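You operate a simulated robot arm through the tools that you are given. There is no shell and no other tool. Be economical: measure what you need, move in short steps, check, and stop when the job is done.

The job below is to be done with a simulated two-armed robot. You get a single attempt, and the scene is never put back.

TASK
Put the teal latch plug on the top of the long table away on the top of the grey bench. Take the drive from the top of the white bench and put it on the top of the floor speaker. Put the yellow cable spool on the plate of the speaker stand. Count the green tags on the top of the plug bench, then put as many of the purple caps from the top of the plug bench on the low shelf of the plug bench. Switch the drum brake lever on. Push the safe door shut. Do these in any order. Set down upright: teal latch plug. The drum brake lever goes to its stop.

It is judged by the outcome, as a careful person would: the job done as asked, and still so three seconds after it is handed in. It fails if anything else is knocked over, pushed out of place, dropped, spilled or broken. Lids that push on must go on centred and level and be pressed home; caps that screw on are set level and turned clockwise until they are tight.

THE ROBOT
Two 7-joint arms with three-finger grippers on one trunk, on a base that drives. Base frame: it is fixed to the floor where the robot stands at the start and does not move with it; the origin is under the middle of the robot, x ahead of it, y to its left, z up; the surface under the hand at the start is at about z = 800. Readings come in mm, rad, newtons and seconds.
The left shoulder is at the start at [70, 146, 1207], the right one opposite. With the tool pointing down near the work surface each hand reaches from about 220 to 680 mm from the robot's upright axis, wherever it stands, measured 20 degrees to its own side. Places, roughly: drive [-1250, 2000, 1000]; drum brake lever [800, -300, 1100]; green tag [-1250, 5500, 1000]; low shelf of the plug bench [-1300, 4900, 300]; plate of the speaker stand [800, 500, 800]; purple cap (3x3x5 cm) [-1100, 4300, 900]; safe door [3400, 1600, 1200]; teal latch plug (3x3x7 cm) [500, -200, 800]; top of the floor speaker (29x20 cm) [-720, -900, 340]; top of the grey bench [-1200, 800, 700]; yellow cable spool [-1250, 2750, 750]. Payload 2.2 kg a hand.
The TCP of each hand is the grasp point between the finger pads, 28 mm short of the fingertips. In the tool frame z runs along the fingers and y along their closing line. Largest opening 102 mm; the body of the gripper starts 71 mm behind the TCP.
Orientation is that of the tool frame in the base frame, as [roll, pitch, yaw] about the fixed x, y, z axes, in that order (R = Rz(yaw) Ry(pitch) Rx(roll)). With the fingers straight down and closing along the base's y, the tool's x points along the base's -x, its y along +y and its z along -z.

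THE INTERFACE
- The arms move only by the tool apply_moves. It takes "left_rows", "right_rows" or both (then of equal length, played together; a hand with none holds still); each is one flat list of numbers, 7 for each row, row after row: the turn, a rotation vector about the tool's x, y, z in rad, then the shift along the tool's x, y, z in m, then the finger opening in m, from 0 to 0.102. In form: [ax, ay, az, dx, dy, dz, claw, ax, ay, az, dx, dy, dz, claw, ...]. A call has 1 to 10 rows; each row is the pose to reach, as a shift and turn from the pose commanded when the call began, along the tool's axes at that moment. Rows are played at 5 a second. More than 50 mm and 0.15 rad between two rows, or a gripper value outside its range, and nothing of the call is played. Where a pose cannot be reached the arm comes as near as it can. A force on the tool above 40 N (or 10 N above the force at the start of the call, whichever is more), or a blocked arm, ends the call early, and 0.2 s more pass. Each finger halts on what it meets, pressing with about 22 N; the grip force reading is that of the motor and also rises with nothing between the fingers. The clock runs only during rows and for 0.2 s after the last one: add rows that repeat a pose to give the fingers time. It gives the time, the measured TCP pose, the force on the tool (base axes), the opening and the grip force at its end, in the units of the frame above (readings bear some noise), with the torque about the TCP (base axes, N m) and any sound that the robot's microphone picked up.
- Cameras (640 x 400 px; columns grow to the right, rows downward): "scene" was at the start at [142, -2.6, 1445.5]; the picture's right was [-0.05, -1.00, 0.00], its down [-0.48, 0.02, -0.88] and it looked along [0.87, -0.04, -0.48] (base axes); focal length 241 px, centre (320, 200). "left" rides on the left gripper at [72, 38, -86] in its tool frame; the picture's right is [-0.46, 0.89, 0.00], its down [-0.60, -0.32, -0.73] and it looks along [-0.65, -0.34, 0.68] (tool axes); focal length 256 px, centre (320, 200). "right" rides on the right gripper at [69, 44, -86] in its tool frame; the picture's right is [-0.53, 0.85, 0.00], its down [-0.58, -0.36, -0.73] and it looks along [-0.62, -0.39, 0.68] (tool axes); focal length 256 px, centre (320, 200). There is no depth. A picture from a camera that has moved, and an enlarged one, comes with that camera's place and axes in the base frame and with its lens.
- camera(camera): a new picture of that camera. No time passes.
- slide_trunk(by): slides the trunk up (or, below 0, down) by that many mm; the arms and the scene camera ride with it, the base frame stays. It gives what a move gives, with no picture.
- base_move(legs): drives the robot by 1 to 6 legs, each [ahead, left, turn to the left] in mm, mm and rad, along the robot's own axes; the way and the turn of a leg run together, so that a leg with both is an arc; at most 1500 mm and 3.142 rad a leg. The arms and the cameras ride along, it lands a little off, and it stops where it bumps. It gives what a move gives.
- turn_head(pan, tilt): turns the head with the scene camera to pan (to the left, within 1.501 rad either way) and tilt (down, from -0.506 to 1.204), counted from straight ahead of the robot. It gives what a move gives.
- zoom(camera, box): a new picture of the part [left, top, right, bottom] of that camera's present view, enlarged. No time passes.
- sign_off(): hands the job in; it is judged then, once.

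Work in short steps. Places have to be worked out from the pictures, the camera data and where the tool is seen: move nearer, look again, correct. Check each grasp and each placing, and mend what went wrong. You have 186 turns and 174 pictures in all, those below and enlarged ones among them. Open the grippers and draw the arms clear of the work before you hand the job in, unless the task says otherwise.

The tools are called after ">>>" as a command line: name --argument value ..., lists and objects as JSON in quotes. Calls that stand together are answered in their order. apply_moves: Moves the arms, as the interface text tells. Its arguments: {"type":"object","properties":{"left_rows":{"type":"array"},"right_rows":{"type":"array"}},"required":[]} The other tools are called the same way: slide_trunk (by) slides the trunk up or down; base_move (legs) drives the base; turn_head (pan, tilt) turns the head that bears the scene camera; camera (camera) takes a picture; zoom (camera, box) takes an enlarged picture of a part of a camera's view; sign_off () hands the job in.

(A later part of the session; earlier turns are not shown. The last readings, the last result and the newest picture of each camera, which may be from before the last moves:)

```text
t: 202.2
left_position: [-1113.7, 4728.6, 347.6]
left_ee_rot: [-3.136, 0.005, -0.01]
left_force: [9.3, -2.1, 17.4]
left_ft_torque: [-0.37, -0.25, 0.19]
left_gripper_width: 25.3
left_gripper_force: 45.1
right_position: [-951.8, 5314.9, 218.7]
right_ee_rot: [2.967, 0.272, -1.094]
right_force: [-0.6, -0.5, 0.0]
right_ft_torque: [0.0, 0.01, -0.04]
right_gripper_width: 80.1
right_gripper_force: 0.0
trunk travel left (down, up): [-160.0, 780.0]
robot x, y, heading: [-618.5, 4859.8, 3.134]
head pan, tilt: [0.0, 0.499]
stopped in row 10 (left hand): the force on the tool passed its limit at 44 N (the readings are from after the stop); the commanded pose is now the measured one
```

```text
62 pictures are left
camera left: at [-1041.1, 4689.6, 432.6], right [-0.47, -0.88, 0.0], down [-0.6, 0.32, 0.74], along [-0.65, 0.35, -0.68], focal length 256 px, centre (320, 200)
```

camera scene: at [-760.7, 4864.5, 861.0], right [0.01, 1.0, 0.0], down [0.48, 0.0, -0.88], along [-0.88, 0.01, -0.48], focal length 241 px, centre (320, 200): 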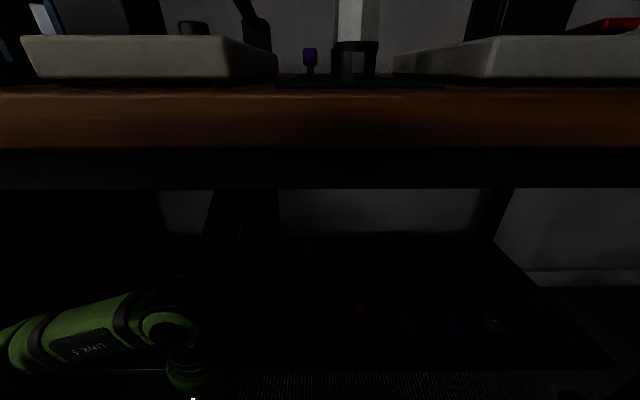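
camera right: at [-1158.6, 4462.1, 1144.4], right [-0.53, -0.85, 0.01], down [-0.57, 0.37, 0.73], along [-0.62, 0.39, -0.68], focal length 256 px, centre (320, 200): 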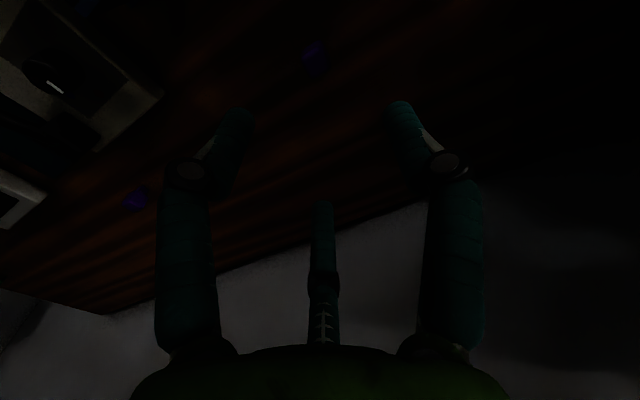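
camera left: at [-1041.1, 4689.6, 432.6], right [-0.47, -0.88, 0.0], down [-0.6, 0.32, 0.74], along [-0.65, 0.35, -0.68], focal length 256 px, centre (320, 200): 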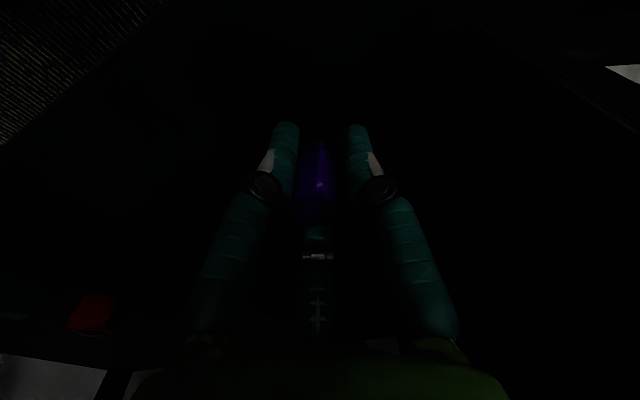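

Contact with the shelf. Relieve, open, and lift straight up.

>>> apply_moves --left_rows '[0, 0, 0, 0, 0, -0.002, 0.005, 0, 0, 0, 0, 0, -0.002, 0.028, 0, 0, 0, 0, 0, -0.002, 0.04, 0, 0, 0, 0, 0, -0.002, 0.06, 0, 0, 0, 0, 0, -0.002, 0.07, 0, 0, 0, 0, 0, -0.002, 0.07, 0, 0, 0, 0, 0, -0.03, 0.07, 0, 0, 0, 0, 0, -0.065, 0.07, 0, 0, 0, 0, 0, -0.09, 0.07]'

>>> zoom --camera "left" --box '[220, 20, 420, 180]'

```text
t: 204.2
left_position: [-1113.6, 4727.8, 435.3]
left_ee_rot: [-3.135, 0.003, -0.007]
left_force: [0.3, 0.1, -0.8]
left_ft_torque: [-0.01, 0.03, -0.02]
left_gripper_width: 69.9
left_gripper_force: 0.0
right_position: [-951.1, 5315.3, 217.8]
right_ee_rot: [2.971, 0.271, -1.095]
right_force: [-0.2, 0.4, -0.4]
right_ft_torque: [-0.01, 0.02, -0.02]
right_gripper_width: 79.8
right_gripper_force: 0.0
trunk travel left (down, up): [-160.0, 780.0]
robot x, y, heading: [-621.3, 4861.2, 3.135]
head pan, tilt: [0.0, 0.499]
```

```text
2.50 times, centred on (320, 100) of left
camera zoom: at [-1041.3, 4688.7, 521.0], right [-0.47, -0.88, 0.0], down [-0.6, 0.32, 0.73], along [-0.65, 0.35, -0.68], focal length 640 px, centre (320, 450)
```

zoom: 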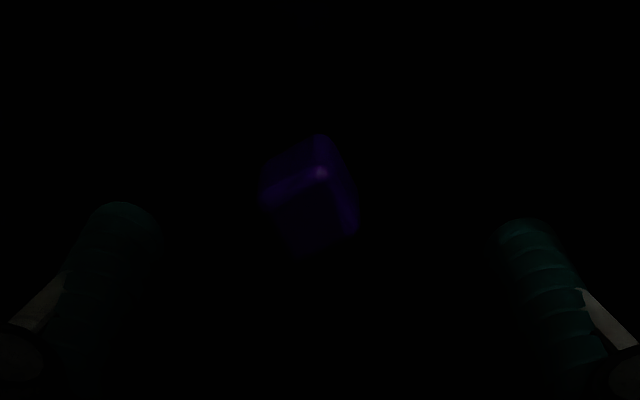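

Cap 1 stands on the shelf. Withdraw, back away, raise the trunk, and park the right arm farther back.

>>> apply_moves --left_rows '[0, 0, 0, 0.043, 0, 0, 0.07, 0, 0, 0, 0.086, 0, 0, 0.07, 0, 0, 0, 0.129, 0, 0, 0.07, 0, 0, 0, 0.17, 0, 0, 0.07]'

>>> base_move --legs '[[-400, 0, 0]]'

>>> slide_trunk --by 400

>>> slide_trunk --by 380

>>> apply_moves --right_rows '[0, 0, 0.05, 0.01, -0.04, -0.01, 0.08, 0, 0, 0.1, 0.02, -0.08, -0.02, 0.08, 0, 0, 0.15, 0.03, -0.12, -0.03, 0.08, 0, 0, 0.2, 0.05, -0.15, -0.04, 0.08, 0, 0, 0.25, 0.06, -0.19, -0.05, 0.08, 0, 0, 0.3, 0.07, -0.23, -0.06, 0.08]'

```text
t: 205.2
left_position: [-945.6, 4727.3, 435.1]
left_ee_rot: [-3.136, 0.004, -0.008]
left_force: [0.2, -0.4, 0.2]
left_ft_torque: [0.03, 0.03, 0.01]
left_gripper_width: 70.0
left_gripper_force: 0.0
right_position: [-952.4, 5314.5, 218.3]
right_ee_rot: [2.972, 0.27, -1.095]
right_force: [1.0, 0.1, 0.2]
right_ft_torque: [0.02, -0.03, 0.01]
right_gripper_width: 80.0
right_gripper_force: 0.0
trunk travel left (down, up): [-160.0, 780.0]
robot x, y, heading: [-623.5, 4860.9, 3.132]
head pan, tilt: [0.0, 0.499]
```

```text
t: 207.7
left_position: [-537.5, 4723.4, 433.2]
left_ee_rot: [-3.137, 0.003, -0.008]
left_force: [0.3, -0.5, 0.0]
left_ft_torque: [0.02, 0.02, -0.01]
left_gripper_width: 70.1
left_gripper_force: 0.1
right_position: [-545.6, 5312.3, 216.8]
right_ee_rot: [2.97, 0.271, -1.092]
right_force: [0.4, 0.0, 0.0]
right_ft_torque: [0.0, 0.02, 0.01]
right_gripper_width: 80.1
right_gripper_force: 0.0
trunk travel left (down, up): [-160.0, 780.0]
robot x, y, heading: [-212.8, 4860.5, 3.137]
head pan, tilt: [0.0, 0.499]
```

```text
t: 211.5
left_position: [-537.3, 4723.7, 832.9]
left_ee_rot: [-3.136, 0.002, -0.006]
left_force: [0.4, -0.9, -0.4]
left_ft_torque: [0.0, 0.01, -0.02]
left_gripper_width: 70.0
left_gripper_force: 0.0
right_position: [-546.7, 5311.4, 617.8]
right_ee_rot: [2.969, 0.269, -1.09]
right_force: [0.0, -0.1, 0.7]
right_ft_torque: [0.01, -0.01, 0.02]
right_gripper_width: 80.0
right_gripper_force: 0.0
trunk travel left (down, up): [-560.0, 380.0]
robot x, y, heading: [-212.4, 4859.5, 3.139]
head pan, tilt: [0.0, 0.499]
```

```text
t: 215.2
left_position: [-538.0, 4724.1, 1212.9]
left_ee_rot: [-3.136, 0.003, -0.007]
left_force: [-0.4, 0.6, -0.1]
left_ft_torque: [0.02, -0.01, 0.0]
left_gripper_width: 69.9
left_gripper_force: 0.1
right_position: [-547.2, 5311.8, 997.4]
right_ee_rot: [2.971, 0.27, -1.093]
right_force: [-0.9, -0.1, 0.3]
right_ft_torque: [0.0, 0.01, 0.04]
right_gripper_width: 80.0
right_gripper_force: 0.1
trunk travel left (down, up): [-940.0, 0.0]
robot x, y, heading: [-213.4, 4855.3, 3.131]
head pan, tilt: [0.0, 0.499]
```

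```text
t: 216.6
left_position: [-535.5, 4724.1, 1214.2]
left_ee_rot: [-3.137, 0.004, -0.007]
left_force: [0.6, -0.2, -0.9]
left_ft_torque: [-0.04, 0.04, 0.01]
left_gripper_width: 69.9
left_gripper_force: 0.0
right_position: [-299.2, 5359.0, 997.5]
right_ee_rot: [2.895, 0.208, -1.395]
right_force: [0.4, 0.3, 0.9]
right_ft_torque: [-0.02, 0.03, 0.03]
right_gripper_width: 80.1
right_gripper_force: 0.1
trunk travel left (down, up): [-940.0, 0.0]
robot x, y, heading: [-211.9, 4855.9, 3.135]
head pan, tilt: [0.0, 0.499]
```

Right arm is parked at the side. Pitch the left hand forward 0.5 rad for reach, lower the trunk 200, and drive to cap 2.

>>> apply_moves --left_rows '[0, -0.125, 0, 0, 0, 0, 0.08, 0, -0.25, 0, 0, 0, 0, 0.08, 0, -0.375, 0, 0, 0, 0, 0.08, 0, -0.5, 0, 0, 0, 0, 0.08]'

>>> slide_trunk --by -200

>>> base_move --legs '[[0, 265, 0], [410, 0, 0]]'

>>> turn_head --pan 0.0 --tilt 0.9

>>> camera --camera "scene"

```text
t: 217.6
left_position: [-597.2, 4756.0, 1216.9]
left_ee_rot: [-3.136, 0.504, -0.003]
left_force: [0.8, 0.1, -0.7]
left_ft_torque: [0.01, 0.02, -0.02]
left_gripper_width: 80.2
left_gripper_force: 0.0
left hand out of reach, approached as far as the arm can: row 2, 3, 4
right_position: [-301.1, 5356.6, 997.5]
right_ee_rot: [2.898, 0.206, -1.393]
right_force: [0.3, -0.3, -0.2]
right_ft_torque: [-0.03, 0.02, 0.0]
right_gripper_width: 80.0
right_gripper_force: 0.1
trunk travel left (down, up): [-940.0, 0.0]
robot x, y, heading: [-215.3, 4857.5, 3.133]
head pan, tilt: [0.0, 0.499]
```

```text
t: 219.8
left_position: [-596.7, 4755.8, 1016.8]
left_ee_rot: [-3.136, 0.5, -0.004]
left_force: [0.3, 0.7, 0.5]
left_ft_torque: [0.0, 0.03, 0.0]
left_gripper_width: 79.9
left_gripper_force: 0.1
right_position: [-300.1, 5358.5, 798.5]
right_ee_rot: [2.897, 0.207, -1.393]
right_force: [-0.9, -0.9, -0.5]
right_ft_torque: [-0.01, 0.0, -0.01]
right_gripper_width: 79.8
right_gripper_force: 0.0
trunk travel left (down, up): [-740.0, 200.0]
robot x, y, heading: [-217.0, 4859.7, 3.139]
head pan, tilt: [0.0, 0.499]
```

```text
t: 223.8
left_position: [-1012.2, 4500.8, 1016.7]
left_ee_rot: [-3.138, 0.501, -0.01]
left_force: [-0.7, 0.2, -0.4]
left_ft_torque: [0.01, 0.0, 0.02]
left_gripper_width: 79.8
left_gripper_force: 0.1
right_position: [-712.9, 5100.5, 798.1]
right_ee_rot: [2.899, 0.206, -1.4]
right_force: [-0.6, 0.0, -0.6]
right_ft_torque: [0.02, 0.0, -0.02]
right_gripper_width: 80.3
right_gripper_force: 0.2
trunk travel left (down, up): [-740.0, 200.0]
robot x, y, heading: [-627.0, 4600.0, 3.127]
head pan, tilt: [0.0, 0.499]
```

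```text
t: 224.7
left_position: [-1013.1, 4500.2, 1016.7]
left_ee_rot: [-3.138, 0.502, -0.01]
left_force: [-0.8, -0.7, -0.9]
left_ft_torque: [-0.01, -0.01, -0.01]
left_gripper_width: 79.9
left_gripper_force: 0.1
right_position: [-712.8, 5100.1, 798.9]
right_ee_rot: [2.897, 0.208, -1.399]
right_force: [-0.5, 0.5, 0.1]
right_ft_torque: [-0.03, 0.0, 0.0]
right_gripper_width: 80.0
right_gripper_force: 0.0
trunk travel left (down, up): [-740.0, 200.0]
robot x, y, heading: [-629.3, 4601.4, 3.131]
head pan, tilt: [0.0, 0.901]
```

```text
60 pictures are left
camera scene: at [-753.5, 4604.2, 1407.2], right [0.01, 1.0, 0.0], down [0.78, -0.01, -0.62], along [-0.62, 0.01, -0.78], focal length 241 px, centre (320, 200)
```

scene: 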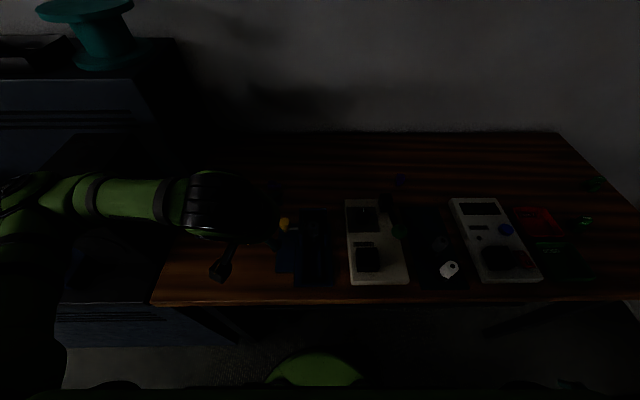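

Move the left hand over the fallen cap, staying at z≈980.

>>> apply_moves --left_rows '[0, 0, 0, -0.0365, 0.006, 0.028, 0.08, 0, 0, 0, -0.073, 0.012, 0.057, 0.08, 0, 0, 0, -0.11, 0.02, 0.085, 0.08, 0, 0, 0, -0.146, 0.026, 0.113, 0.08, 0, 0, 0, -0.1825, 0.032, 0.1417, 0.08, 0, 0, 0, -0.1825, 0.032, 0.1417, 0.08]'

>>> camera --camera "left"

>>> zoom --camera "scene" --box '[200, 130, 330, 230]'

```text
t: 226.1
left_position: [-1241.5, 4472.4, 980.3]
left_ee_rot: [-3.135, 0.503, -0.01]
left_force: [-0.2, -0.4, 0.5]
left_ft_torque: [0.01, 0.01, -0.01]
left_gripper_width: 79.9
left_gripper_force: 0.1
right_position: [-713.2, 5100.3, 798.1]
right_ee_rot: [2.9, 0.21, -1.4]
right_force: [-1.4, -0.2, -0.8]
right_ft_torque: [-0.02, 0.01, -0.06]
right_gripper_width: 79.9
right_gripper_force: 0.0
trunk travel left (down, up): [-740.0, 200.0]
robot x, y, heading: [-628.6, 4600.9, 3.129]
head pan, tilt: [0.0, 0.901]
```

```text
59 pictures are left
camera left: at [-1136.6, 4433.2, 1019.9], right [-0.42, -0.88, 0.22], down [-0.17, 0.32, 0.93], along [-0.89, 0.35, -0.29], focal length 256 px, centre (320, 200)
```

left: 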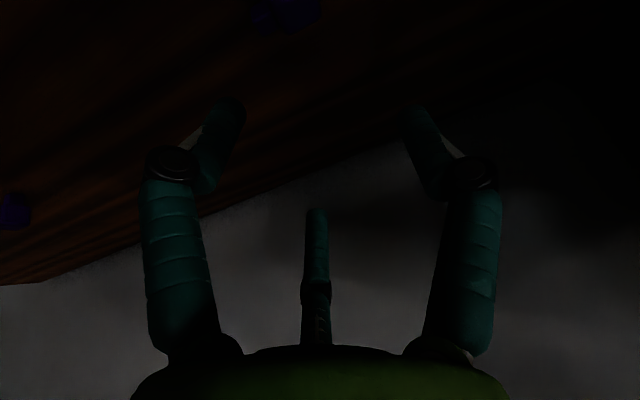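

```text
4.00 times, centred on (265, 180) of scene
camera zoom: at [-752.7, 4604.0, 1407.2], right [0.01, 1.0, 0.0], down [0.78, -0.01, -0.62], along [-0.62, 0.01, -0.78], focal length 966 px, centre (540, 280)
```

zoom: 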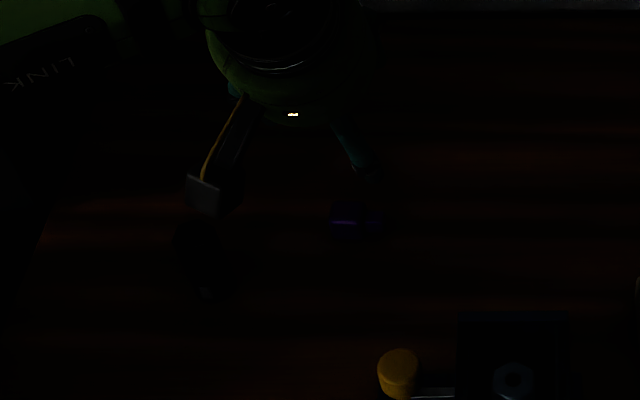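

>>> zoom --camera "left" --box '[230, 0, 340, 60]'

```text
5.82 times, centred on (285, 30) of left
camera zoom: at [-1136.6, 4433.2, 1019.9], right [-0.42, -0.88, 0.22], down [-0.17, 0.32, 0.93], along [-0.89, 0.35, -0.29], focal length 1489 px, centre (524, 1189)
```

zoom: 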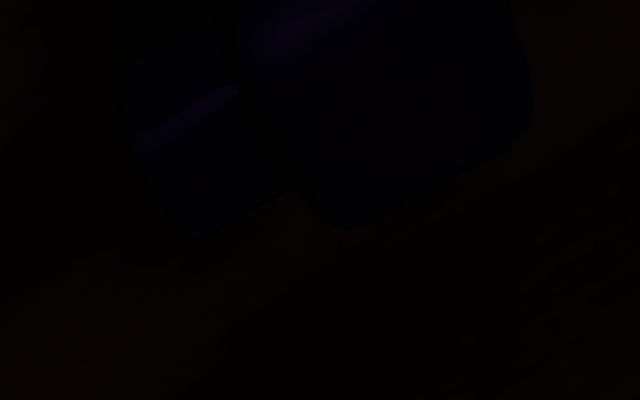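

Fallen cap centre ≈[-1233,4470]. Shift and descend along the hand, to TCP z≈887.

>>> apply_moves --left_rows '[0, 0, 0, 0.015, 0.002, -0.008, 0.08, 0, 0, 0, 0.03, 0.002, 0.02, 0.08, 0, 0, 0, 0.045, 0.002, 0.045, 0.08, 0, 0, 0, 0.0545, 0.002, 0.064, 0.08, 0, 0, 0, 0.0595, 0.002, 0.0735, 0.08, 0, 0, 0, 0.0595, 0.002, 0.0735, 0.08]'

>>> zoom --camera "left" --box '[220, 40, 420, 200]'

```text
t: 227.5
left_position: [-1224.1, 4471.0, 886.3]
left_ee_rot: [-3.135, 0.503, -0.01]
left_force: [3.5, 3.0, 7.2]
left_ft_torque: [0.28, -0.39, -0.02]
left_gripper_width: 86.6
left_gripper_force: 3.4
right_position: [-711.6, 5100.8, 797.9]
right_ee_rot: [2.895, 0.207, -1.4]
right_force: [-0.1, 0.5, -0.3]
right_ft_torque: [-0.04, 0.01, 0.03]
right_gripper_width: 79.6
right_gripper_force: 0.1
trunk travel left (down, up): [-740.0, 200.0]
robot x, y, heading: [-631.6, 4606.0, 3.128]
head pan, tilt: [0.0, 0.901]
```

```text
2.50 times, centred on (320, 120) of left
camera zoom: at [-1119.3, 4431.7, 926.3], right [-0.42, -0.88, 0.22], down [-0.17, 0.31, 0.93], along [-0.89, 0.35, -0.28], focal length 640 px, centre (320, 400)
```

zoom: 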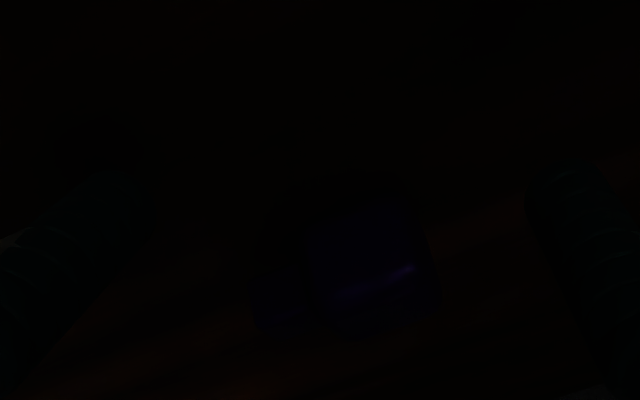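

Cap is between the fingers; slight table contact. Raise 2 mm and close.

>>> apply_moves --left_rows '[0, 0, 0, -0.001, 0, -0.002, 0.08, 0, 0, 0, -0.001, 0, -0.002, 0.06, 0, 0, 0, -0.001, 0, -0.002, 0.045, 0, 0, 0, -0.001, 0, -0.002, 0.02, 0, 0, 0, -0.001, 0, -0.002, 0.01, 0, 0, 0, -0.001, 0, -0.002, 0.01]'

>>> zoom --camera "left" --box '[220, 40, 420, 200]'

```text
t: 228.9
left_position: [-1225.8, 4468.1, 887.9]
left_ee_rot: [-3.135, 0.501, -0.01]
left_force: [-1.2, -1.0, 1.8]
left_ft_torque: [-0.09, 0.07, -0.01]
left_gripper_width: 32.0
left_gripper_force: 21.5
right_position: [-711.8, 5101.0, 798.1]
right_ee_rot: [2.898, 0.207, -1.4]
right_force: [0.5, -0.1, 0.1]
right_ft_torque: [-0.01, 0.01, 0.01]
right_gripper_width: 79.9
right_gripper_force: 0.0
trunk travel left (down, up): [-740.0, 200.0]
robot x, y, heading: [-627.5, 4601.0, 3.128]
head pan, tilt: [0.0, 0.901]
```

```text
2.50 times, centred on (320, 120) of left
camera zoom: at [-1120.7, 4429.8, 928.2], right [-0.42, -0.88, 0.22], down [-0.17, 0.32, 0.93], along [-0.89, 0.35, -0.29], focal length 640 px, centre (320, 400)
```

zoom: 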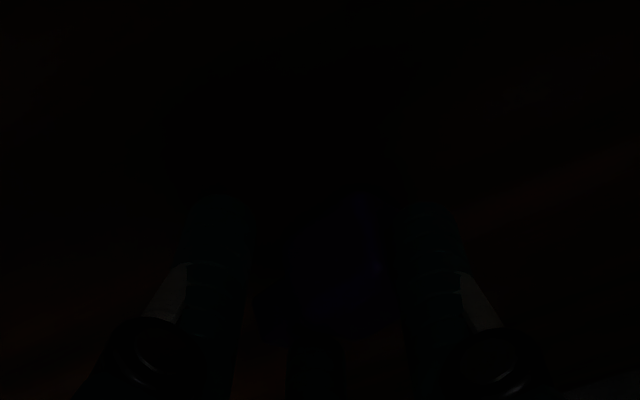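

Something of width 32 is gripped. Lift and check.

>>> apply_moves --left_rows '[0, 0, 0, -0.015, 0, -0.03, 0.01, 0, 0, 0, -0.03, 0, -0.065, 0.01, 0, 0, 0, -0.04, 0, -0.1, 0.01, 0, 0, 0, -0.04, 0, -0.14, 0.01]'

>>> zoom --camera "left" --box '[220, 40, 420, 200]'

>>> camera --camera "left"

```text
t: 229.9
left_position: [-1193.6, 4468.1, 1031.7]
left_ee_rot: [-3.138, 0.503, -0.011]
left_force: [0.9, -0.2, 0.6]
left_ft_torque: [0.01, 0.03, 0.01]
left_gripper_width: 10.0
left_gripper_force: 0.0
right_position: [-711.6, 5102.0, 797.9]
right_ee_rot: [2.897, 0.21, -1.401]
right_force: [-0.3, -0.2, 0.8]
right_ft_torque: [-0.04, 0.05, 0.03]
right_gripper_width: 80.0
right_gripper_force: 0.0
trunk travel left (down, up): [-740.0, 200.0]
robot x, y, heading: [-628.0, 4599.6, 3.132]
head pan, tilt: [0.0, 0.901]
```

```text
2.50 times, centred on (320, 120) of left
camera zoom: at [-1088.2, 4427.5, 1072.4], right [-0.42, -0.88, 0.22], down [-0.17, 0.31, 0.93], along [-0.89, 0.35, -0.29], focal length 640 px, centre (320, 400)
```

zoom: 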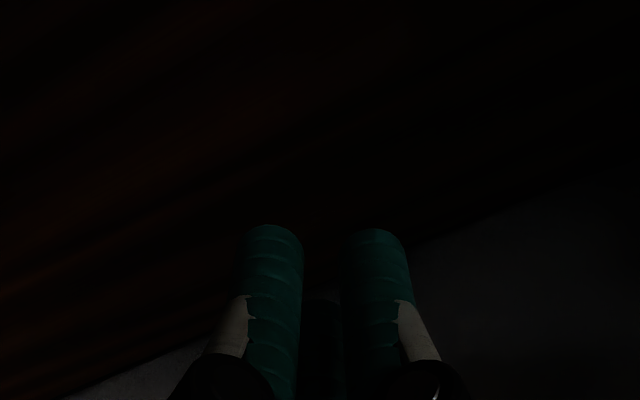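

```text
53 pictures are left
camera left: at [-1088.2, 4427.5, 1072.4], right [-0.42, -0.88, 0.22], down [-0.17, 0.31, 0.93], along [-0.89, 0.35, -0.29], focal length 256 px, centre (320, 200)
```

left: 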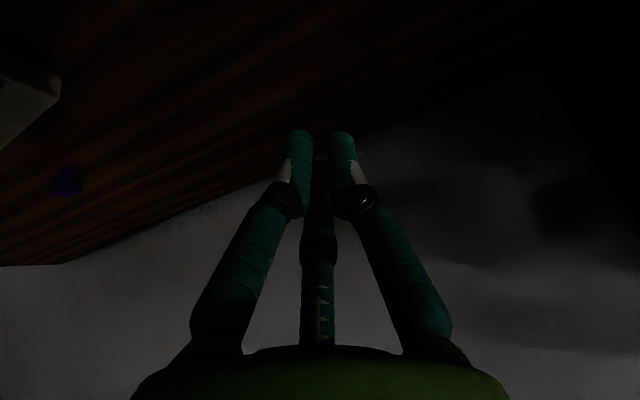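

The grip slipped off. Look where the cap is now.

>>> zoom --camera "scene" --box '[230, 150, 320, 220]'

```text
5.71 times, centred on (275, 185) of scene
camera zoom: at [-752.1, 4604.2, 1407.2], right [0.01, 1.0, 0.0], down [0.78, -0.01, -0.62], along [-0.62, 0.01, -0.78], focal length 1379 px, centre (577, 286)
```

zoom: 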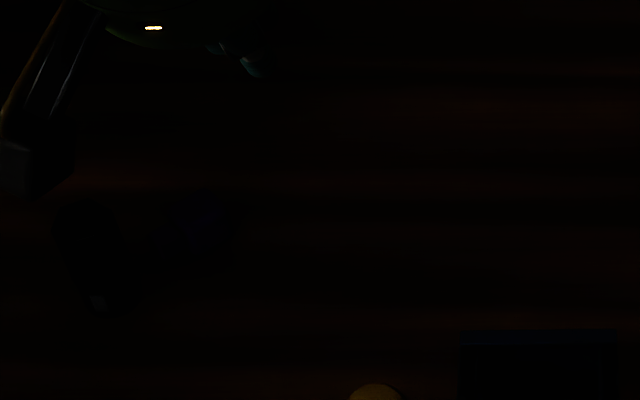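

A faint blob is near [-1223,4416], by the black object. Pull the hand back to light/see it with the wrist camera.

>>> apply_moves --left_rows '[0, 0, 0, 0.034, 0.012, -0.013, 0.06, 0, 0, 0, 0.068, 0.024, -0.026, 0.08, 0, 0, 0, 0.1, 0.036, -0.039, 0.09, 0, 0, 0, 0.135, 0.048, -0.051, 0.09]'

>>> zoom --camera "left" --box '[260, 40, 460, 180]'

>>> zoom --camera "scene" --box '[230, 150, 320, 220]'

```text
t: 230.9
left_position: [-1046.8, 4419.7, 1013.0]
left_ee_rot: [-3.135, 0.503, -0.01]
left_force: [-0.2, -0.2, 0.6]
left_ft_torque: [-0.01, 0.03, 0.0]
left_gripper_width: 89.7
left_gripper_force: 0.0
right_position: [-711.9, 5101.4, 797.8]
right_ee_rot: [2.897, 0.21, -1.399]
right_force: [-0.1, -0.5, -0.4]
right_ft_torque: [0.06, 0.01, 0.03]
right_gripper_width: 79.9
right_gripper_force: 0.1
trunk travel left (down, up): [-740.0, 200.0]
robot x, y, heading: [-633.4, 4602.6, 3.129]
head pan, tilt: [0.0, 0.901]
```

```text
2.86 times, centred on (360, 110) of left
camera zoom: at [-942.8, 4380.4, 1052.4], right [-0.42, -0.88, 0.22], down [-0.17, 0.31, 0.93], along [-0.89, 0.35, -0.28], focal length 731 px, centre (206, 457)
```

zoom: 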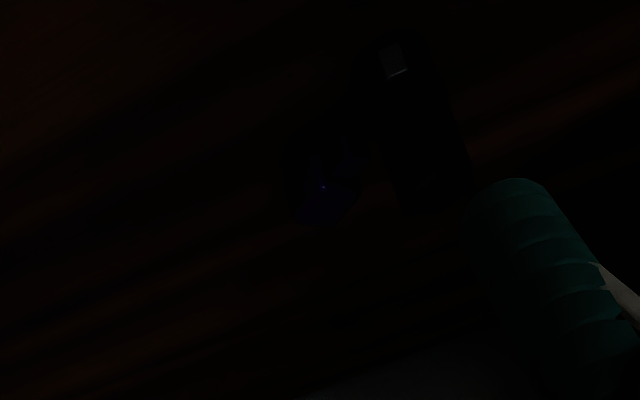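

```text
5.71 times, centred on (275, 185) of scene
camera zoom: at [-751.6, 4603.0, 1407.3], right [0.01, 1.0, 0.0], down [0.78, -0.01, -0.62], along [-0.62, 0.01, -0.78], focal length 1379 px, centre (577, 286)
```

zoom: 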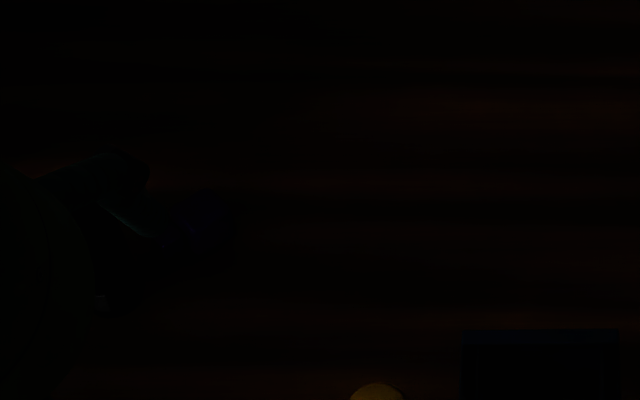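

Too dark in the robot's own shadow. Back off 250 mm and look again from there.

>>> base_move --legs '[[-260, 0, 0]]'

>>> turn_head --pan 0.15 --tilt 0.6

>>> zoom --camera "scene" --box '[230, 170, 350, 260]'

```text
t: 232.8
left_position: [-792.0, 4419.8, 1012.4]
left_ee_rot: [-3.137, 0.501, -0.014]
left_force: [-0.8, 0.6, -0.4]
left_ft_torque: [-0.01, 0.0, 0.0]
left_gripper_width: 90.0
left_gripper_force: 0.0
right_position: [-451.5, 5098.2, 798.7]
right_ee_rot: [2.897, 0.206, -1.404]
right_force: [0.4, -0.1, 0.1]
right_ft_torque: [-0.02, 0.0, -0.07]
right_gripper_width: 79.8
right_gripper_force: 0.1
trunk travel left (down, up): [-740.0, 200.0]
robot x, y, heading: [-368.3, 4596.1, 3.123]
head pan, tilt: [0.0, 0.901]
```

```text
t: 233.6
left_position: [-790.3, 4418.6, 1012.5]
left_ee_rot: [-3.138, 0.501, -0.016]
left_force: [0.0, 1.0, 0.9]
left_ft_torque: [0.02, -0.01, 0.04]
left_gripper_width: 90.0
left_gripper_force: 0.1
right_position: [-450.9, 5098.4, 797.9]
right_ee_rot: [2.897, 0.21, -1.403]
right_force: [-0.3, -0.1, 0.9]
right_ft_torque: [-0.02, -0.04, -0.04]
right_gripper_width: 80.1
right_gripper_force: 0.0
trunk travel left (down, up): [-740.0, 200.0]
robot x, y, heading: [-367.3, 4598.7, 3.121]
head pan, tilt: [0.15, 0.6]
```

```text
4.44 times, centred on (290, 215) of scene
camera zoom: at [-505.4, 4587.9, 1431.8], right [-0.13, 0.99, 0.0], down [0.56, 0.07, -0.82], along [-0.82, -0.11, -0.57], focal length 1073 px, centre (453, 133)
```

zoom: 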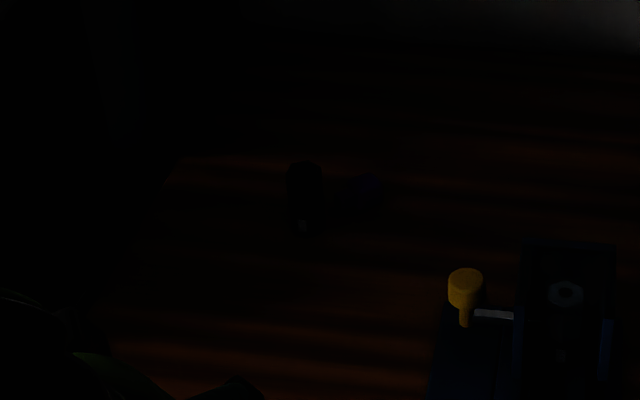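

The cap lies with its body at ≈[-1217,4418], stem toward the black object (edge ≈4383), so I should grip across x. Set the left hand vertical and yaw it 90° here in the open.

>>> apply_moves --left_rows '[0, 0.125, 0, 0, 0, 0, 0.07, 0, 0.25, 0, 0, 0, 0, 0.07, 0, 0.375, 0, 0, 0, 0, 0.07, 0, 0.5, 0, 0, 0, 0, 0.07]'

>>> apply_moves --left_rows '[0, 0, 0.14, 0, 0, 0, 0.07, 0, 0, 0.28, 0, 0, 0, 0.07, 0, 0, 0.42, 0, 0, 0, 0.07, 0, 0, 0.56, 0, 0, 0, 0.07, 0, 0, 0.7, 0, 0, 0, 0.07, 0, 0, 0.84, 0, 0, 0, 0.07, 0, 0, 0.98, 0, 0, 0, 0.07, 0, 0, 1.12, 0, 0, 0, 0.07, 0, 0, 1.26, 0, 0, 0, 0.07, 0, 0, 1.4, 0, 0, 0, 0.07]'

```text
t: 234.6
left_position: [-790.3, 4418.7, 1010.3]
left_ee_rot: [-3.135, -0.003, -0.016]
left_force: [-0.7, -0.4, 0.1]
left_ft_torque: [-0.01, 0.02, 0.01]
left_gripper_width: 69.9
left_gripper_force: 0.0
right_position: [-451.0, 5097.8, 797.1]
right_ee_rot: [2.898, 0.208, -1.404]
right_force: [-0.9, -0.2, -0.5]
right_ft_torque: [0.02, -0.04, 0.0]
right_gripper_width: 80.2
right_gripper_force: 0.0
trunk travel left (down, up): [-740.0, 200.0]
robot x, y, heading: [-371.2, 4596.3, 3.121]
head pan, tilt: [0.15, 0.6]
```

```text
t: 236.8
left_position: [-745.8, 4454.4, 989.7]
left_ee_rot: [3.072, 0.013, -1.316]
left_force: [0.3, 0.0, -0.6]
left_ft_torque: [-0.03, 0.06, 0.02]
left_gripper_width: 69.9
left_gripper_force: 0.1
left hand out of reach, approached as far as the arm can: row 8, 9, 10
right_position: [-450.3, 5097.8, 797.7]
right_ee_rot: [2.897, 0.208, -1.403]
right_force: [0.4, 0.8, -0.4]
right_ft_torque: [-0.02, 0.03, 0.02]
right_gripper_width: 80.0
right_gripper_force: 0.1
trunk travel left (down, up): [-740.0, 200.0]
robot x, y, heading: [-369.6, 4597.4, 3.127]
head pan, tilt: [0.15, 0.6]
```

That yaw direction limits near −1.1. Gripping at yaw ≈−0.95 is enough (the cap will align), so settle there, then drive in.

>>> apply_moves --left_rows '[0.03, 0, -0.12, 0, 0, 0, 0.07, 0.06, 0, -0.24, 0, 0, 0, 0.07, 0.07, 0, -0.366, 0, 0, 0, 0.07, 0.07, 0, -0.366, 0, 0, -0.03, 0.07]'

>>> base_move --legs '[[0, 15, 0], [260, 0, 0]]'

```text
t: 237.8
left_position: [-744.6, 4454.5, 1019.0]
left_ee_rot: [-3.132, 0.025, -0.947]
left_force: [-0.2, -0.2, -0.3]
left_ft_torque: [-0.04, -0.01, -0.01]
left_gripper_width: 70.0
left_gripper_force: 0.0
right_position: [-450.1, 5097.8, 798.2]
right_ee_rot: [2.898, 0.208, -1.404]
right_force: [-0.4, -0.2, 0.2]
right_ft_torque: [-0.01, 0.0, -0.03]
right_gripper_width: 79.9
right_gripper_force: 0.1
trunk travel left (down, up): [-740.0, 200.0]
robot x, y, heading: [-367.8, 4596.3, 3.123]
head pan, tilt: [0.15, 0.6]
```

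```text
t: 240.0
left_position: [-999.1, 4443.3, 1018.1]
left_ee_rot: [-3.131, 0.023, -0.945]
left_force: [-0.4, -0.2, -0.9]
left_ft_torque: [-0.01, -0.01, 0.0]
left_gripper_width: 69.8
left_gripper_force: 0.0
right_position: [-708.1, 5086.3, 798.9]
right_ee_rot: [2.895, 0.207, -1.401]
right_force: [0.9, 0.0, 0.0]
right_ft_torque: [-0.02, 0.0, -0.02]
right_gripper_width: 79.9
right_gripper_force: 0.0
trunk travel left (down, up): [-740.0, 200.0]
robot x, y, heading: [-624.8, 4588.6, 3.133]
head pan, tilt: [0.15, 0.6]
```

>>> apply_moves --left_rows '[0, 0, 0, -0.0215, 0.0382, 0.003, 0.07, 0, 0, 0, -0.043, 0.0765, 0.006, 0.07, 0, 0, 0, -0.0645, 0.1147, 0.01, 0.07, 0, 0, 0, -0.086, 0.153, 0.014, 0.07, 0, 0, 0, -0.1075, 0.1912, 0.018, 0.07, 0, 0, 0, -0.1075, 0.1912, 0.018, 0.07]'

>>> camera --camera "left"

```text
t: 241.4
left_position: [-1097.7, 4431.3, 1013.8]
left_ee_rot: [-3.131, 0.026, -0.946]
left_force: [0.0, -0.4, -0.2]
left_ft_torque: [0.0, -0.02, 0.01]
left_gripper_width: 70.1
left_gripper_force: 0.0
left hand out of reach, approached as far as the arm can: row 3, 4, 5, 6
right_position: [-708.0, 5086.7, 797.2]
right_ee_rot: [2.897, 0.209, -1.399]
right_force: [-0.3, 0.1, -0.4]
right_ft_torque: [0.02, -0.02, 0.0]
right_gripper_width: 80.1
right_gripper_force: 0.0
trunk travel left (down, up): [-740.0, 200.0]
robot x, y, heading: [-623.1, 4584.4, 3.129]
head pan, tilt: [0.15, 0.6]
```

```text
48 pictures are left
camera left: at [-1085.0, 4347.9, 1096.5], right [-0.99, -0.14, 0.0], down [-0.09, 0.66, 0.75], along [-0.11, 0.74, -0.66], focal length 256 px, centre (320, 200)
```

left: 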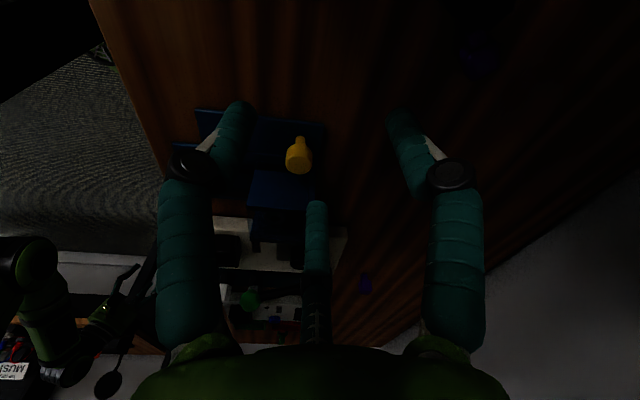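

Yaw limit gets tighter when extended, so the other direction should be better. First zoom on the cap from this good angle.

>>> zoom --camera "left" --box '[430, 10, 550, 100]'

>>> apply_moves --left_rows '[0, 0, -0.14, 0.026, -0.035, 0, 0.07, 0, 0, -0.28, 0.04, -0.07, 0, 0.07, 0, 0, -0.42, 0.04, -0.07, 0, 0.07, 0, 0, -0.56, 0.04, -0.07, 0, 0.07, 0, 0, -0.7, 0.04, -0.07, 0, 0.07, 0, 0, -0.84, 0.04, -0.07, 0, 0.07, 0, 0, -0.98, 0.04, -0.07, 0, 0.07, 0, 0, -1.12, 0.04, -0.07, 0, 0.07, 0, 0, -1.26, 0.04, -0.07, 0, 0.07, 0, 0, -1.4, 0.04, -0.07, 0, 0.07]'

```text
4.44 times, centred on (490, 55) of left
camera zoom: at [-1085.0, 4347.9, 1096.5], right [-0.99, -0.14, 0.0], down [-0.09, 0.66, 0.75], along [-0.11, 0.74, -0.66], focal length 1138 px, centre (-436, 844)
```

zoom: 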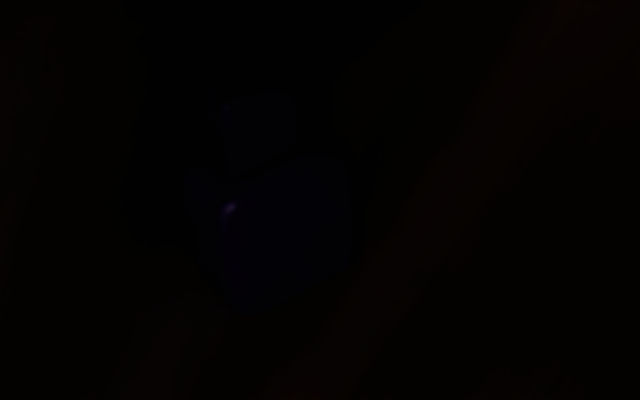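

```text
t: 243.6
left_position: [-1017.7, 4439.9, 1011.1]
left_ee_rot: [-3.114, -0.008, 0.455]
left_force: [0.2, 0.7, 0.1]
left_ft_torque: [0.01, 0.04, 0.03]
left_gripper_width: 70.2
left_gripper_force: 0.1
right_position: [-708.2, 5085.8, 797.4]
right_ee_rot: [2.898, 0.208, -1.4]
right_force: [0.0, 0.5, -0.6]
right_ft_torque: [-0.01, -0.02, 0.02]
right_gripper_width: 80.0
right_gripper_force: 0.1
trunk travel left (down, up): [-740.0, 200.0]
robot x, y, heading: [-624.8, 4587.1, 3.131]
head pan, tilt: [0.15, 0.6]
```

The cap's body centre is ≈[-1223,4407], axis angled ~−55°. Grip it with yaw ≈−0.5 so the far finger clears the black object and the body squares itself; add a little forward pitch for reach.

>>> apply_moves --left_rows '[-0.01, 0, 0.137, 0, 0, 0, 0.066, -0.02, 0, 0.274, 0, 0, 0, 0.066, -0.028, 0, 0.411, 0, 0, 0, 0.066, -0.028, 0, 0.548, 0, 0, 0, 0.066, -0.028, 0, 0.685, 0, 0, 0, 0.066, -0.028, 0, 0.822, 0, 0, 0, 0.066, -0.028, 0, 0.955, 0, 0, 0, 0.066]'

>>> apply_moves --left_rows '[0, -0.1, 0, 0, 0, 0, 0.066, 0, -0.2, 0, 0, 0, 0, 0.066, 0, -0.3, 0, 0, 0, 0, 0.066, 0, -0.3, 0, 0, 0, 0, 0.066]'

```text
t: 245.2
left_position: [-1019.3, 4441.3, 1011.2]
left_ee_rot: [3.138, 0.005, -0.504]
left_force: [0.1, -0.1, -0.5]
left_ft_torque: [0.0, 0.0, 0.0]
left_gripper_width: 65.8
left_gripper_force: 0.1
right_position: [-708.6, 5087.3, 798.4]
right_ee_rot: [2.899, 0.207, -1.401]
right_force: [-0.1, 0.6, -0.8]
right_ft_torque: [-0.01, 0.03, 0.01]
right_gripper_width: 80.1
right_gripper_force: 0.1
trunk travel left (down, up): [-740.0, 200.0]
robot x, y, heading: [-624.2, 4582.3, 3.13]
head pan, tilt: [0.15, 0.6]
```

```text
t: 246.2
left_position: [-1019.9, 4441.0, 1012.2]
left_ee_rot: [3.138, 0.307, -0.501]
left_force: [0.3, 0.2, 0.2]
left_ft_torque: [0.01, 0.01, 0.01]
left_gripper_width: 66.1
left_gripper_force: 0.0
right_position: [-708.8, 5084.8, 797.1]
right_ee_rot: [2.896, 0.207, -1.399]
right_force: [0.1, 0.6, 0.2]
right_ft_torque: [-0.04, 0.02, 0.01]
right_gripper_width: 79.7
right_gripper_force: 0.0
trunk travel left (down, up): [-740.0, 200.0]
robot x, y, heading: [-622.9, 4584.8, 3.128]
head pan, tilt: [0.15, 0.6]
```

>>> apply_moves --left_rows '[0, 0, 0, -0.0278, 0.0255, 0.0155, 0.066, 0, 0, 0, -0.0557, 0.051, 0.031, 0.066, 0, 0, 0, -0.0835, 0.0764, 0.0464, 0.066, 0, 0, 0, -0.1114, 0.1018, 0.0618, 0.066, 0, 0, 0, -0.1392, 0.1273, 0.0773, 0.066, 0, 0, 0, -0.1392, 0.1273, 0.0773, 0.066]'

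>>> camera --camera "left"

```text
t: 247.6
left_position: [-1215.0, 4403.9, 981.8]
left_ee_rot: [3.139, 0.305, -0.502]
left_force: [-0.4, -0.1, 0.4]
left_ft_torque: [0.0, 0.02, -0.01]
left_gripper_width: 65.8
left_gripper_force: 0.1
right_position: [-707.7, 5085.8, 797.4]
right_ee_rot: [2.897, 0.209, -1.401]
right_force: [-0.6, 0.4, -0.7]
right_ft_torque: [-0.06, 0.02, 0.02]
right_gripper_width: 80.0
right_gripper_force: 0.1
trunk travel left (down, up): [-740.0, 200.0]
robot x, y, heading: [-622.5, 4585.7, 3.128]
head pan, tilt: [0.15, 0.6]
```

```text
46 pictures are left
camera left: at [-1149.4, 4324.8, 1042.1], right [-0.81, -0.56, 0.14], down [-0.16, 0.45, 0.88], along [-0.56, 0.69, -0.46], focal length 256 px, centre (320, 200)
```

left: 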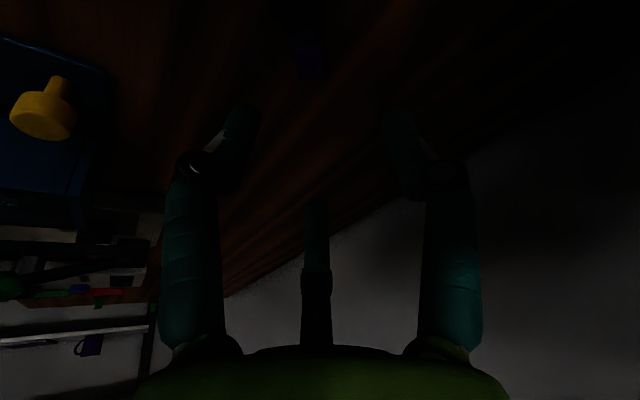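

Cap body confirmed at ≈[-1222,4404] between the fingers. Descend vertically and close.

>>> apply_moves --left_rows '[0, 0, 0, 0.009, 0.003, 0.032, 0.066, 0, 0, 0, 0.018, 0.003, 0.0625, 0.066, 0, 0, 0, 0.0255, 0.003, 0.0875, 0.066, 0, 0, 0, 0.0255, 0.003, 0.0875, 0.066, 0, 0, 0, 0.0255, 0.003, 0.0875, 0.05, 0, 0, 0, 0.0255, 0.003, 0.0875, 0.035, 0, 0, 0, 0.0255, 0.003, 0.0875, 0.02, 0, 0, 0, 0.0255, 0.003, 0.0875, 0.008, 0, 0, 0, 0.0255, 0.003, 0.0875, 0.008]'

>>> apply_moves --left_rows '[0, 0, 0, -0.01, 0, -0.035, 0.008, 0, 0, 0, -0.02, 0, -0.075, 0.008, 0, 0, 0, -0.02, 0, -0.115, 0.008]'

```text
t: 249.6
left_position: [-1218.7, 4404.5, 889.7]
left_ee_rot: [3.134, 0.307, -0.504]
left_force: [-0.5, 1.6, 6.3]
left_ft_torque: [0.11, 0.04, 0.01]
left_gripper_width: 29.0
left_gripper_force: 21.9
right_position: [-706.4, 5087.6, 797.3]
right_ee_rot: [2.896, 0.206, -1.399]
right_force: [0.3, 0.2, -0.4]
right_ft_torque: [0.0, 0.02, -0.04]
right_gripper_width: 79.8
right_gripper_force: 0.1
trunk travel left (down, up): [-740.0, 200.0]
robot x, y, heading: [-623.2, 4587.0, 3.133]
head pan, tilt: [0.15, 0.6]
```

```text
t: 250.4
left_position: [-1205.6, 4395.2, 1004.5]
left_ee_rot: [3.138, 0.304, -0.5]
left_force: [0.1, -0.1, -0.6]
left_ft_torque: [0.0, 0.0, 0.02]
left_gripper_width: 28.4
left_gripper_force: 21.9
right_position: [-706.8, 5085.6, 798.1]
right_ee_rot: [2.896, 0.209, -1.4]
right_force: [-0.6, -0.4, -0.3]
right_ft_torque: [0.0, 0.03, 0.02]
right_gripper_width: 80.2
right_gripper_force: 0.0
trunk travel left (down, up): [-740.0, 200.0]
robot x, y, heading: [-624.4, 4586.1, 3.127]
head pan, tilt: [0.15, 0.6]
```

Cap 2 is held (28 mm). Retract, back off, and lower for the shelf.

>>> apply_moves --left_rows '[0, 0, 0, 0.033, -0.0274, -0.0103, 0.008, 0, 0, 0, 0.066, -0.055, -0.0207, 0.008, 0, 0, 0, 0.099, -0.082, -0.031, 0.008, 0, 0, 0, 0.132, -0.1097, -0.0413, 0.008, 0, 0, 0, 0.165, -0.137, -0.0517, 0.008, 0, 0, 0, 0.1979, -0.1645, -0.062, 0.008]'

>>> base_move --legs '[[-400, 0, 0], [0, -345, 0]]'

>>> slide_trunk --by -400

>>> slide_trunk --by -180

>>> zoom --camera "left" --box '[220, 60, 420, 240]'

```text
t: 251.8
left_position: [-985.0, 4442.8, 1005.1]
left_ee_rot: [3.138, 0.302, -0.501]
left_force: [-1.1, 0.2, -0.1]
left_ft_torque: [-0.01, -0.01, -0.01]
left_gripper_width: 28.4
left_gripper_force: 22.0
left hand out of reach, approached as far as the arm can: row 6
right_position: [-708.2, 5086.9, 796.8]
right_ee_rot: [2.899, 0.208, -1.399]
right_force: [0.8, -0.3, 0.0]
right_ft_torque: [-0.03, -0.03, -0.05]
right_gripper_width: 79.9
right_gripper_force: 0.1
trunk travel left (down, up): [-740.0, 200.0]
robot x, y, heading: [-623.6, 4586.0, 3.13]
head pan, tilt: [0.15, 0.6]
```

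```text
t: 256.1
left_position: [-585.2, 4773.5, 1004.1]
left_ee_rot: [3.139, 0.302, -0.493]
left_force: [0.4, -0.6, 0.3]
left_ft_torque: [0.01, 0.01, 0.0]
left_gripper_width: 28.0
left_gripper_force: 21.9
right_position: [-313.4, 5418.1, 798.0]
right_ee_rot: [2.897, 0.208, -1.392]
right_force: [-0.1, 0.0, 0.5]
right_ft_torque: [-0.01, -0.03, 0.02]
right_gripper_width: 80.1
right_gripper_force: 0.1
trunk travel left (down, up): [-740.0, 200.0]
robot x, y, heading: [-229.7, 4918.2, 3.14]
head pan, tilt: [0.15, 0.6]
```

```text
t: 259.9
left_position: [-586.6, 4773.4, 604.5]
left_ee_rot: [3.14, 0.304, -0.492]
left_force: [-0.1, 0.0, -0.3]
left_ft_torque: [0.03, -0.03, 0.01]
left_gripper_width: 28.1
left_gripper_force: 21.9
right_position: [-313.5, 5418.5, 398.0]
right_ee_rot: [2.897, 0.207, -1.391]
right_force: [1.2, 0.1, 0.7]
right_ft_torque: [0.02, 0.02, 0.01]
right_gripper_width: 79.9
right_gripper_force: 0.2
trunk travel left (down, up): [-340.0, 600.0]
robot x, y, heading: [-224.0, 4918.8, 3.14]
head pan, tilt: [0.15, 0.6]
```

```text
t: 261.9
left_position: [-585.6, 4774.4, 425.0]
left_ee_rot: [3.137, 0.305, -0.493]
left_force: [0.5, 0.0, -0.2]
left_ft_torque: [-0.02, 0.01, 0.05]
left_gripper_width: 27.6
left_gripper_force: 22.0
right_position: [-313.1, 5418.4, 218.2]
right_ee_rot: [2.896, 0.208, -1.391]
right_force: [0.3, -0.1, 0.0]
right_ft_torque: [0.03, 0.01, 0.01]
right_gripper_width: 80.1
right_gripper_force: 0.0
trunk travel left (down, up): [-160.0, 780.0]
robot x, y, heading: [-226.8, 4920.6, 3.133]
head pan, tilt: [0.15, 0.6]
```

```text
2.22 times, centred on (320, 150) of left
camera zoom: at [-519.8, 4695.3, 485.0], right [-0.81, -0.57, 0.14], down [-0.16, 0.45, 0.88], along [-0.56, 0.69, -0.46], focal length 569 px, centre (320, 311)
```

zoom: 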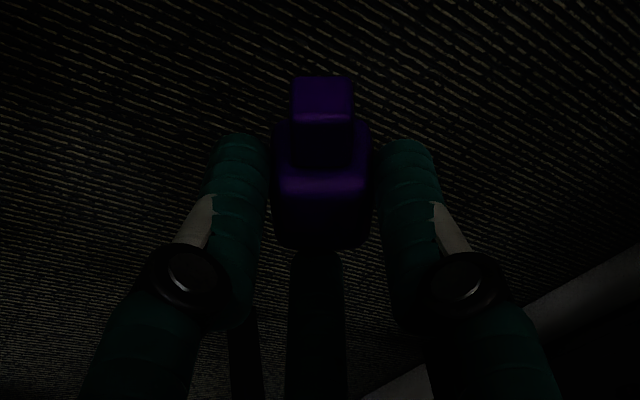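

Cap 2 is held well. Drive in under the bench.

>>> base_move --legs '[[390, 0, 0]]'

>>> apply_moves --left_rows '[0, 0, 0, -0.021, -0.025, -0.005, 0.008, 0, 0, 0, -0.0475, -0.0405, -0.002, 0.008]'

>>> camera --camera "left"

```text
t: 264.4
left_position: [-985.8, 4781.1, 425.1]
left_ee_rot: [3.139, 0.304, -0.507]
left_force: [0.8, -0.4, -1.1]
left_ft_torque: [0.0, 0.02, -0.01]
left_gripper_width: 27.6
left_gripper_force: 22.0
right_position: [-707.0, 5423.4, 216.8]
right_ee_rot: [2.897, 0.208, -1.404]
right_force: [-0.2, -0.8, -0.8]
right_ft_torque: [-0.02, 0.0, 0.0]
right_gripper_width: 79.9
right_gripper_force: 0.0
trunk travel left (down, up): [-160.0, 780.0]
robot x, y, heading: [-627.2, 4923.0, 3.125]
head pan, tilt: [0.15, 0.6]
```

```text
t: 265.0
left_position: [-1005.3, 4839.7, 443.1]
left_ee_rot: [3.137, 0.304, -0.504]
left_force: [-0.4, -0.5, -0.3]
left_ft_torque: [0.02, 0.01, -0.01]
left_gripper_width: 27.8
left_gripper_force: 22.0
right_position: [-705.9, 5423.7, 217.8]
right_ee_rot: [2.898, 0.211, -1.404]
right_force: [0.5, 0.3, -0.2]
right_ft_torque: [0.01, -0.01, -0.02]
right_gripper_width: 79.7
right_gripper_force: 0.0
trunk travel left (down, up): [-160.0, 780.0]
robot x, y, heading: [-622.3, 4926.8, 3.127]
head pan, tilt: [0.15, 0.6]
```

```text
44 pictures are left
camera left: at [-939.7, 4760.2, 502.7], right [-0.82, -0.56, 0.14], down [-0.16, 0.45, 0.88], along [-0.56, 0.69, -0.46], focal length 256 px, centre (320, 200)
```

left: 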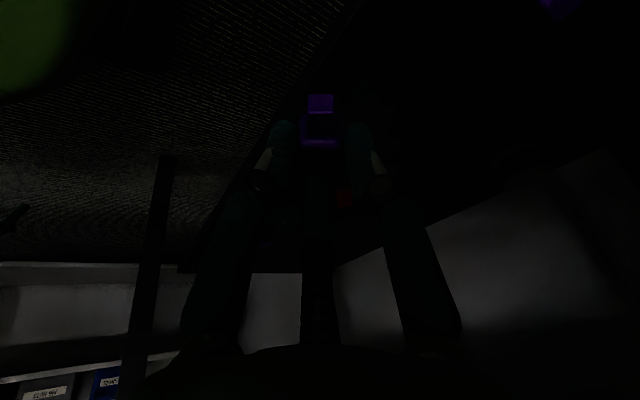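

Extend over the shelf and lower to contact.

>>> apply_moves --left_rows '[0, 0, 0, -0.028, 0.0205, 0.0133, 0.008, 0, 0, 0, -0.0557, 0.041, 0.0266, 0.008, 0, 0, 0, -0.0835, 0.0615, 0.04, 0.008, 0, 0, 0, -0.0715, 0.0615, 0.078, 0.008, 0, 0, 0, -0.0605, 0.0615, 0.113, 0.008, 0, 0, 0, -0.0583, 0.0615, 0.12, 0.008, 0, 0, 0, -0.0568, 0.0615, 0.125, 0.008, 0, 0, 0, -0.055, 0.0615, 0.13, 0.008]'

```text
t: 266.4
left_position: [-1119.7, 4829.5, 354.7]
left_ee_rot: [3.136, 0.328, -0.506]
left_force: [5.5, -1.8, 17.5]
left_ft_torque: [-0.11, -0.41, -0.01]
left_gripper_width: 27.5
left_gripper_force: 22.1
right_position: [-705.9, 5422.7, 218.3]
right_ee_rot: [2.895, 0.208, -1.4]
right_force: [0.8, 0.4, 0.4]
right_ft_torque: [0.01, -0.04, -0.03]
right_gripper_width: 80.2
right_gripper_force: 0.0
trunk travel left (down, up): [-160.0, 780.0]
robot x, y, heading: [-625.4, 4925.8, 3.13]
head pan, tilt: [0.15, 0.6]
stopped in row 7 (left hand): the force on the tool passed its limit at 46 N (the readings are from after the stop); the commanded pose is now the measured one
```

Contact. Relieve, open gently, and lift away.

>>> apply_moves --left_rows '[0, 0, 0, -0.001, 0, -0.002, 0.008, 0, 0, 0, -0.001, 0, -0.002, 0.03, 0, 0, 0, -0.001, 0, -0.002, 0.045, 0, 0, 0, -0.001, 0, -0.002, 0.065, 0, 0, 0, -0.001, 0, -0.002, 0.065, 0, 0, 0, -0.001, 0, -0.04, 0.065, 0, 0, 0, -0.001, 0, -0.08, 0.065, 0, 0, 0, 0.03, -0.02, -0.1, 0.065, 0, 0, 0, 0.06, -0.04, -0.11, 0.065]'

>>> camera --camera "left"

```text
t: 268.4
left_position: [-1019.0, 4821.0, 438.3]
left_ee_rot: [3.137, 0.32, -0.505]
left_force: [1.0, 0.2, -0.4]
left_ft_torque: [-0.01, 0.01, 0.0]
left_gripper_width: 64.9
left_gripper_force: 0.0
right_position: [-706.2, 5424.0, 218.1]
right_ee_rot: [2.897, 0.207, -1.401]
right_force: [0.6, -1.0, 0.3]
right_ft_torque: [-0.03, -0.03, 0.01]
right_gripper_width: 80.2
right_gripper_force: 0.1
trunk travel left (down, up): [-160.0, 780.0]
robot x, y, heading: [-621.7, 4921.7, 3.122]
head pan, tilt: [0.15, 0.6]
```

```text
43 pictures are left
camera left: at [-951.7, 4741.5, 496.7], right [-0.81, -0.56, 0.15], down [-0.15, 0.45, 0.88], along [-0.56, 0.7, -0.45], focal length 256 px, centre (320, 200)
```

left: 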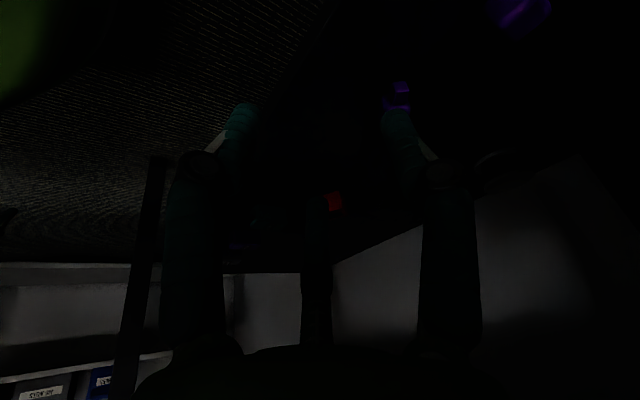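

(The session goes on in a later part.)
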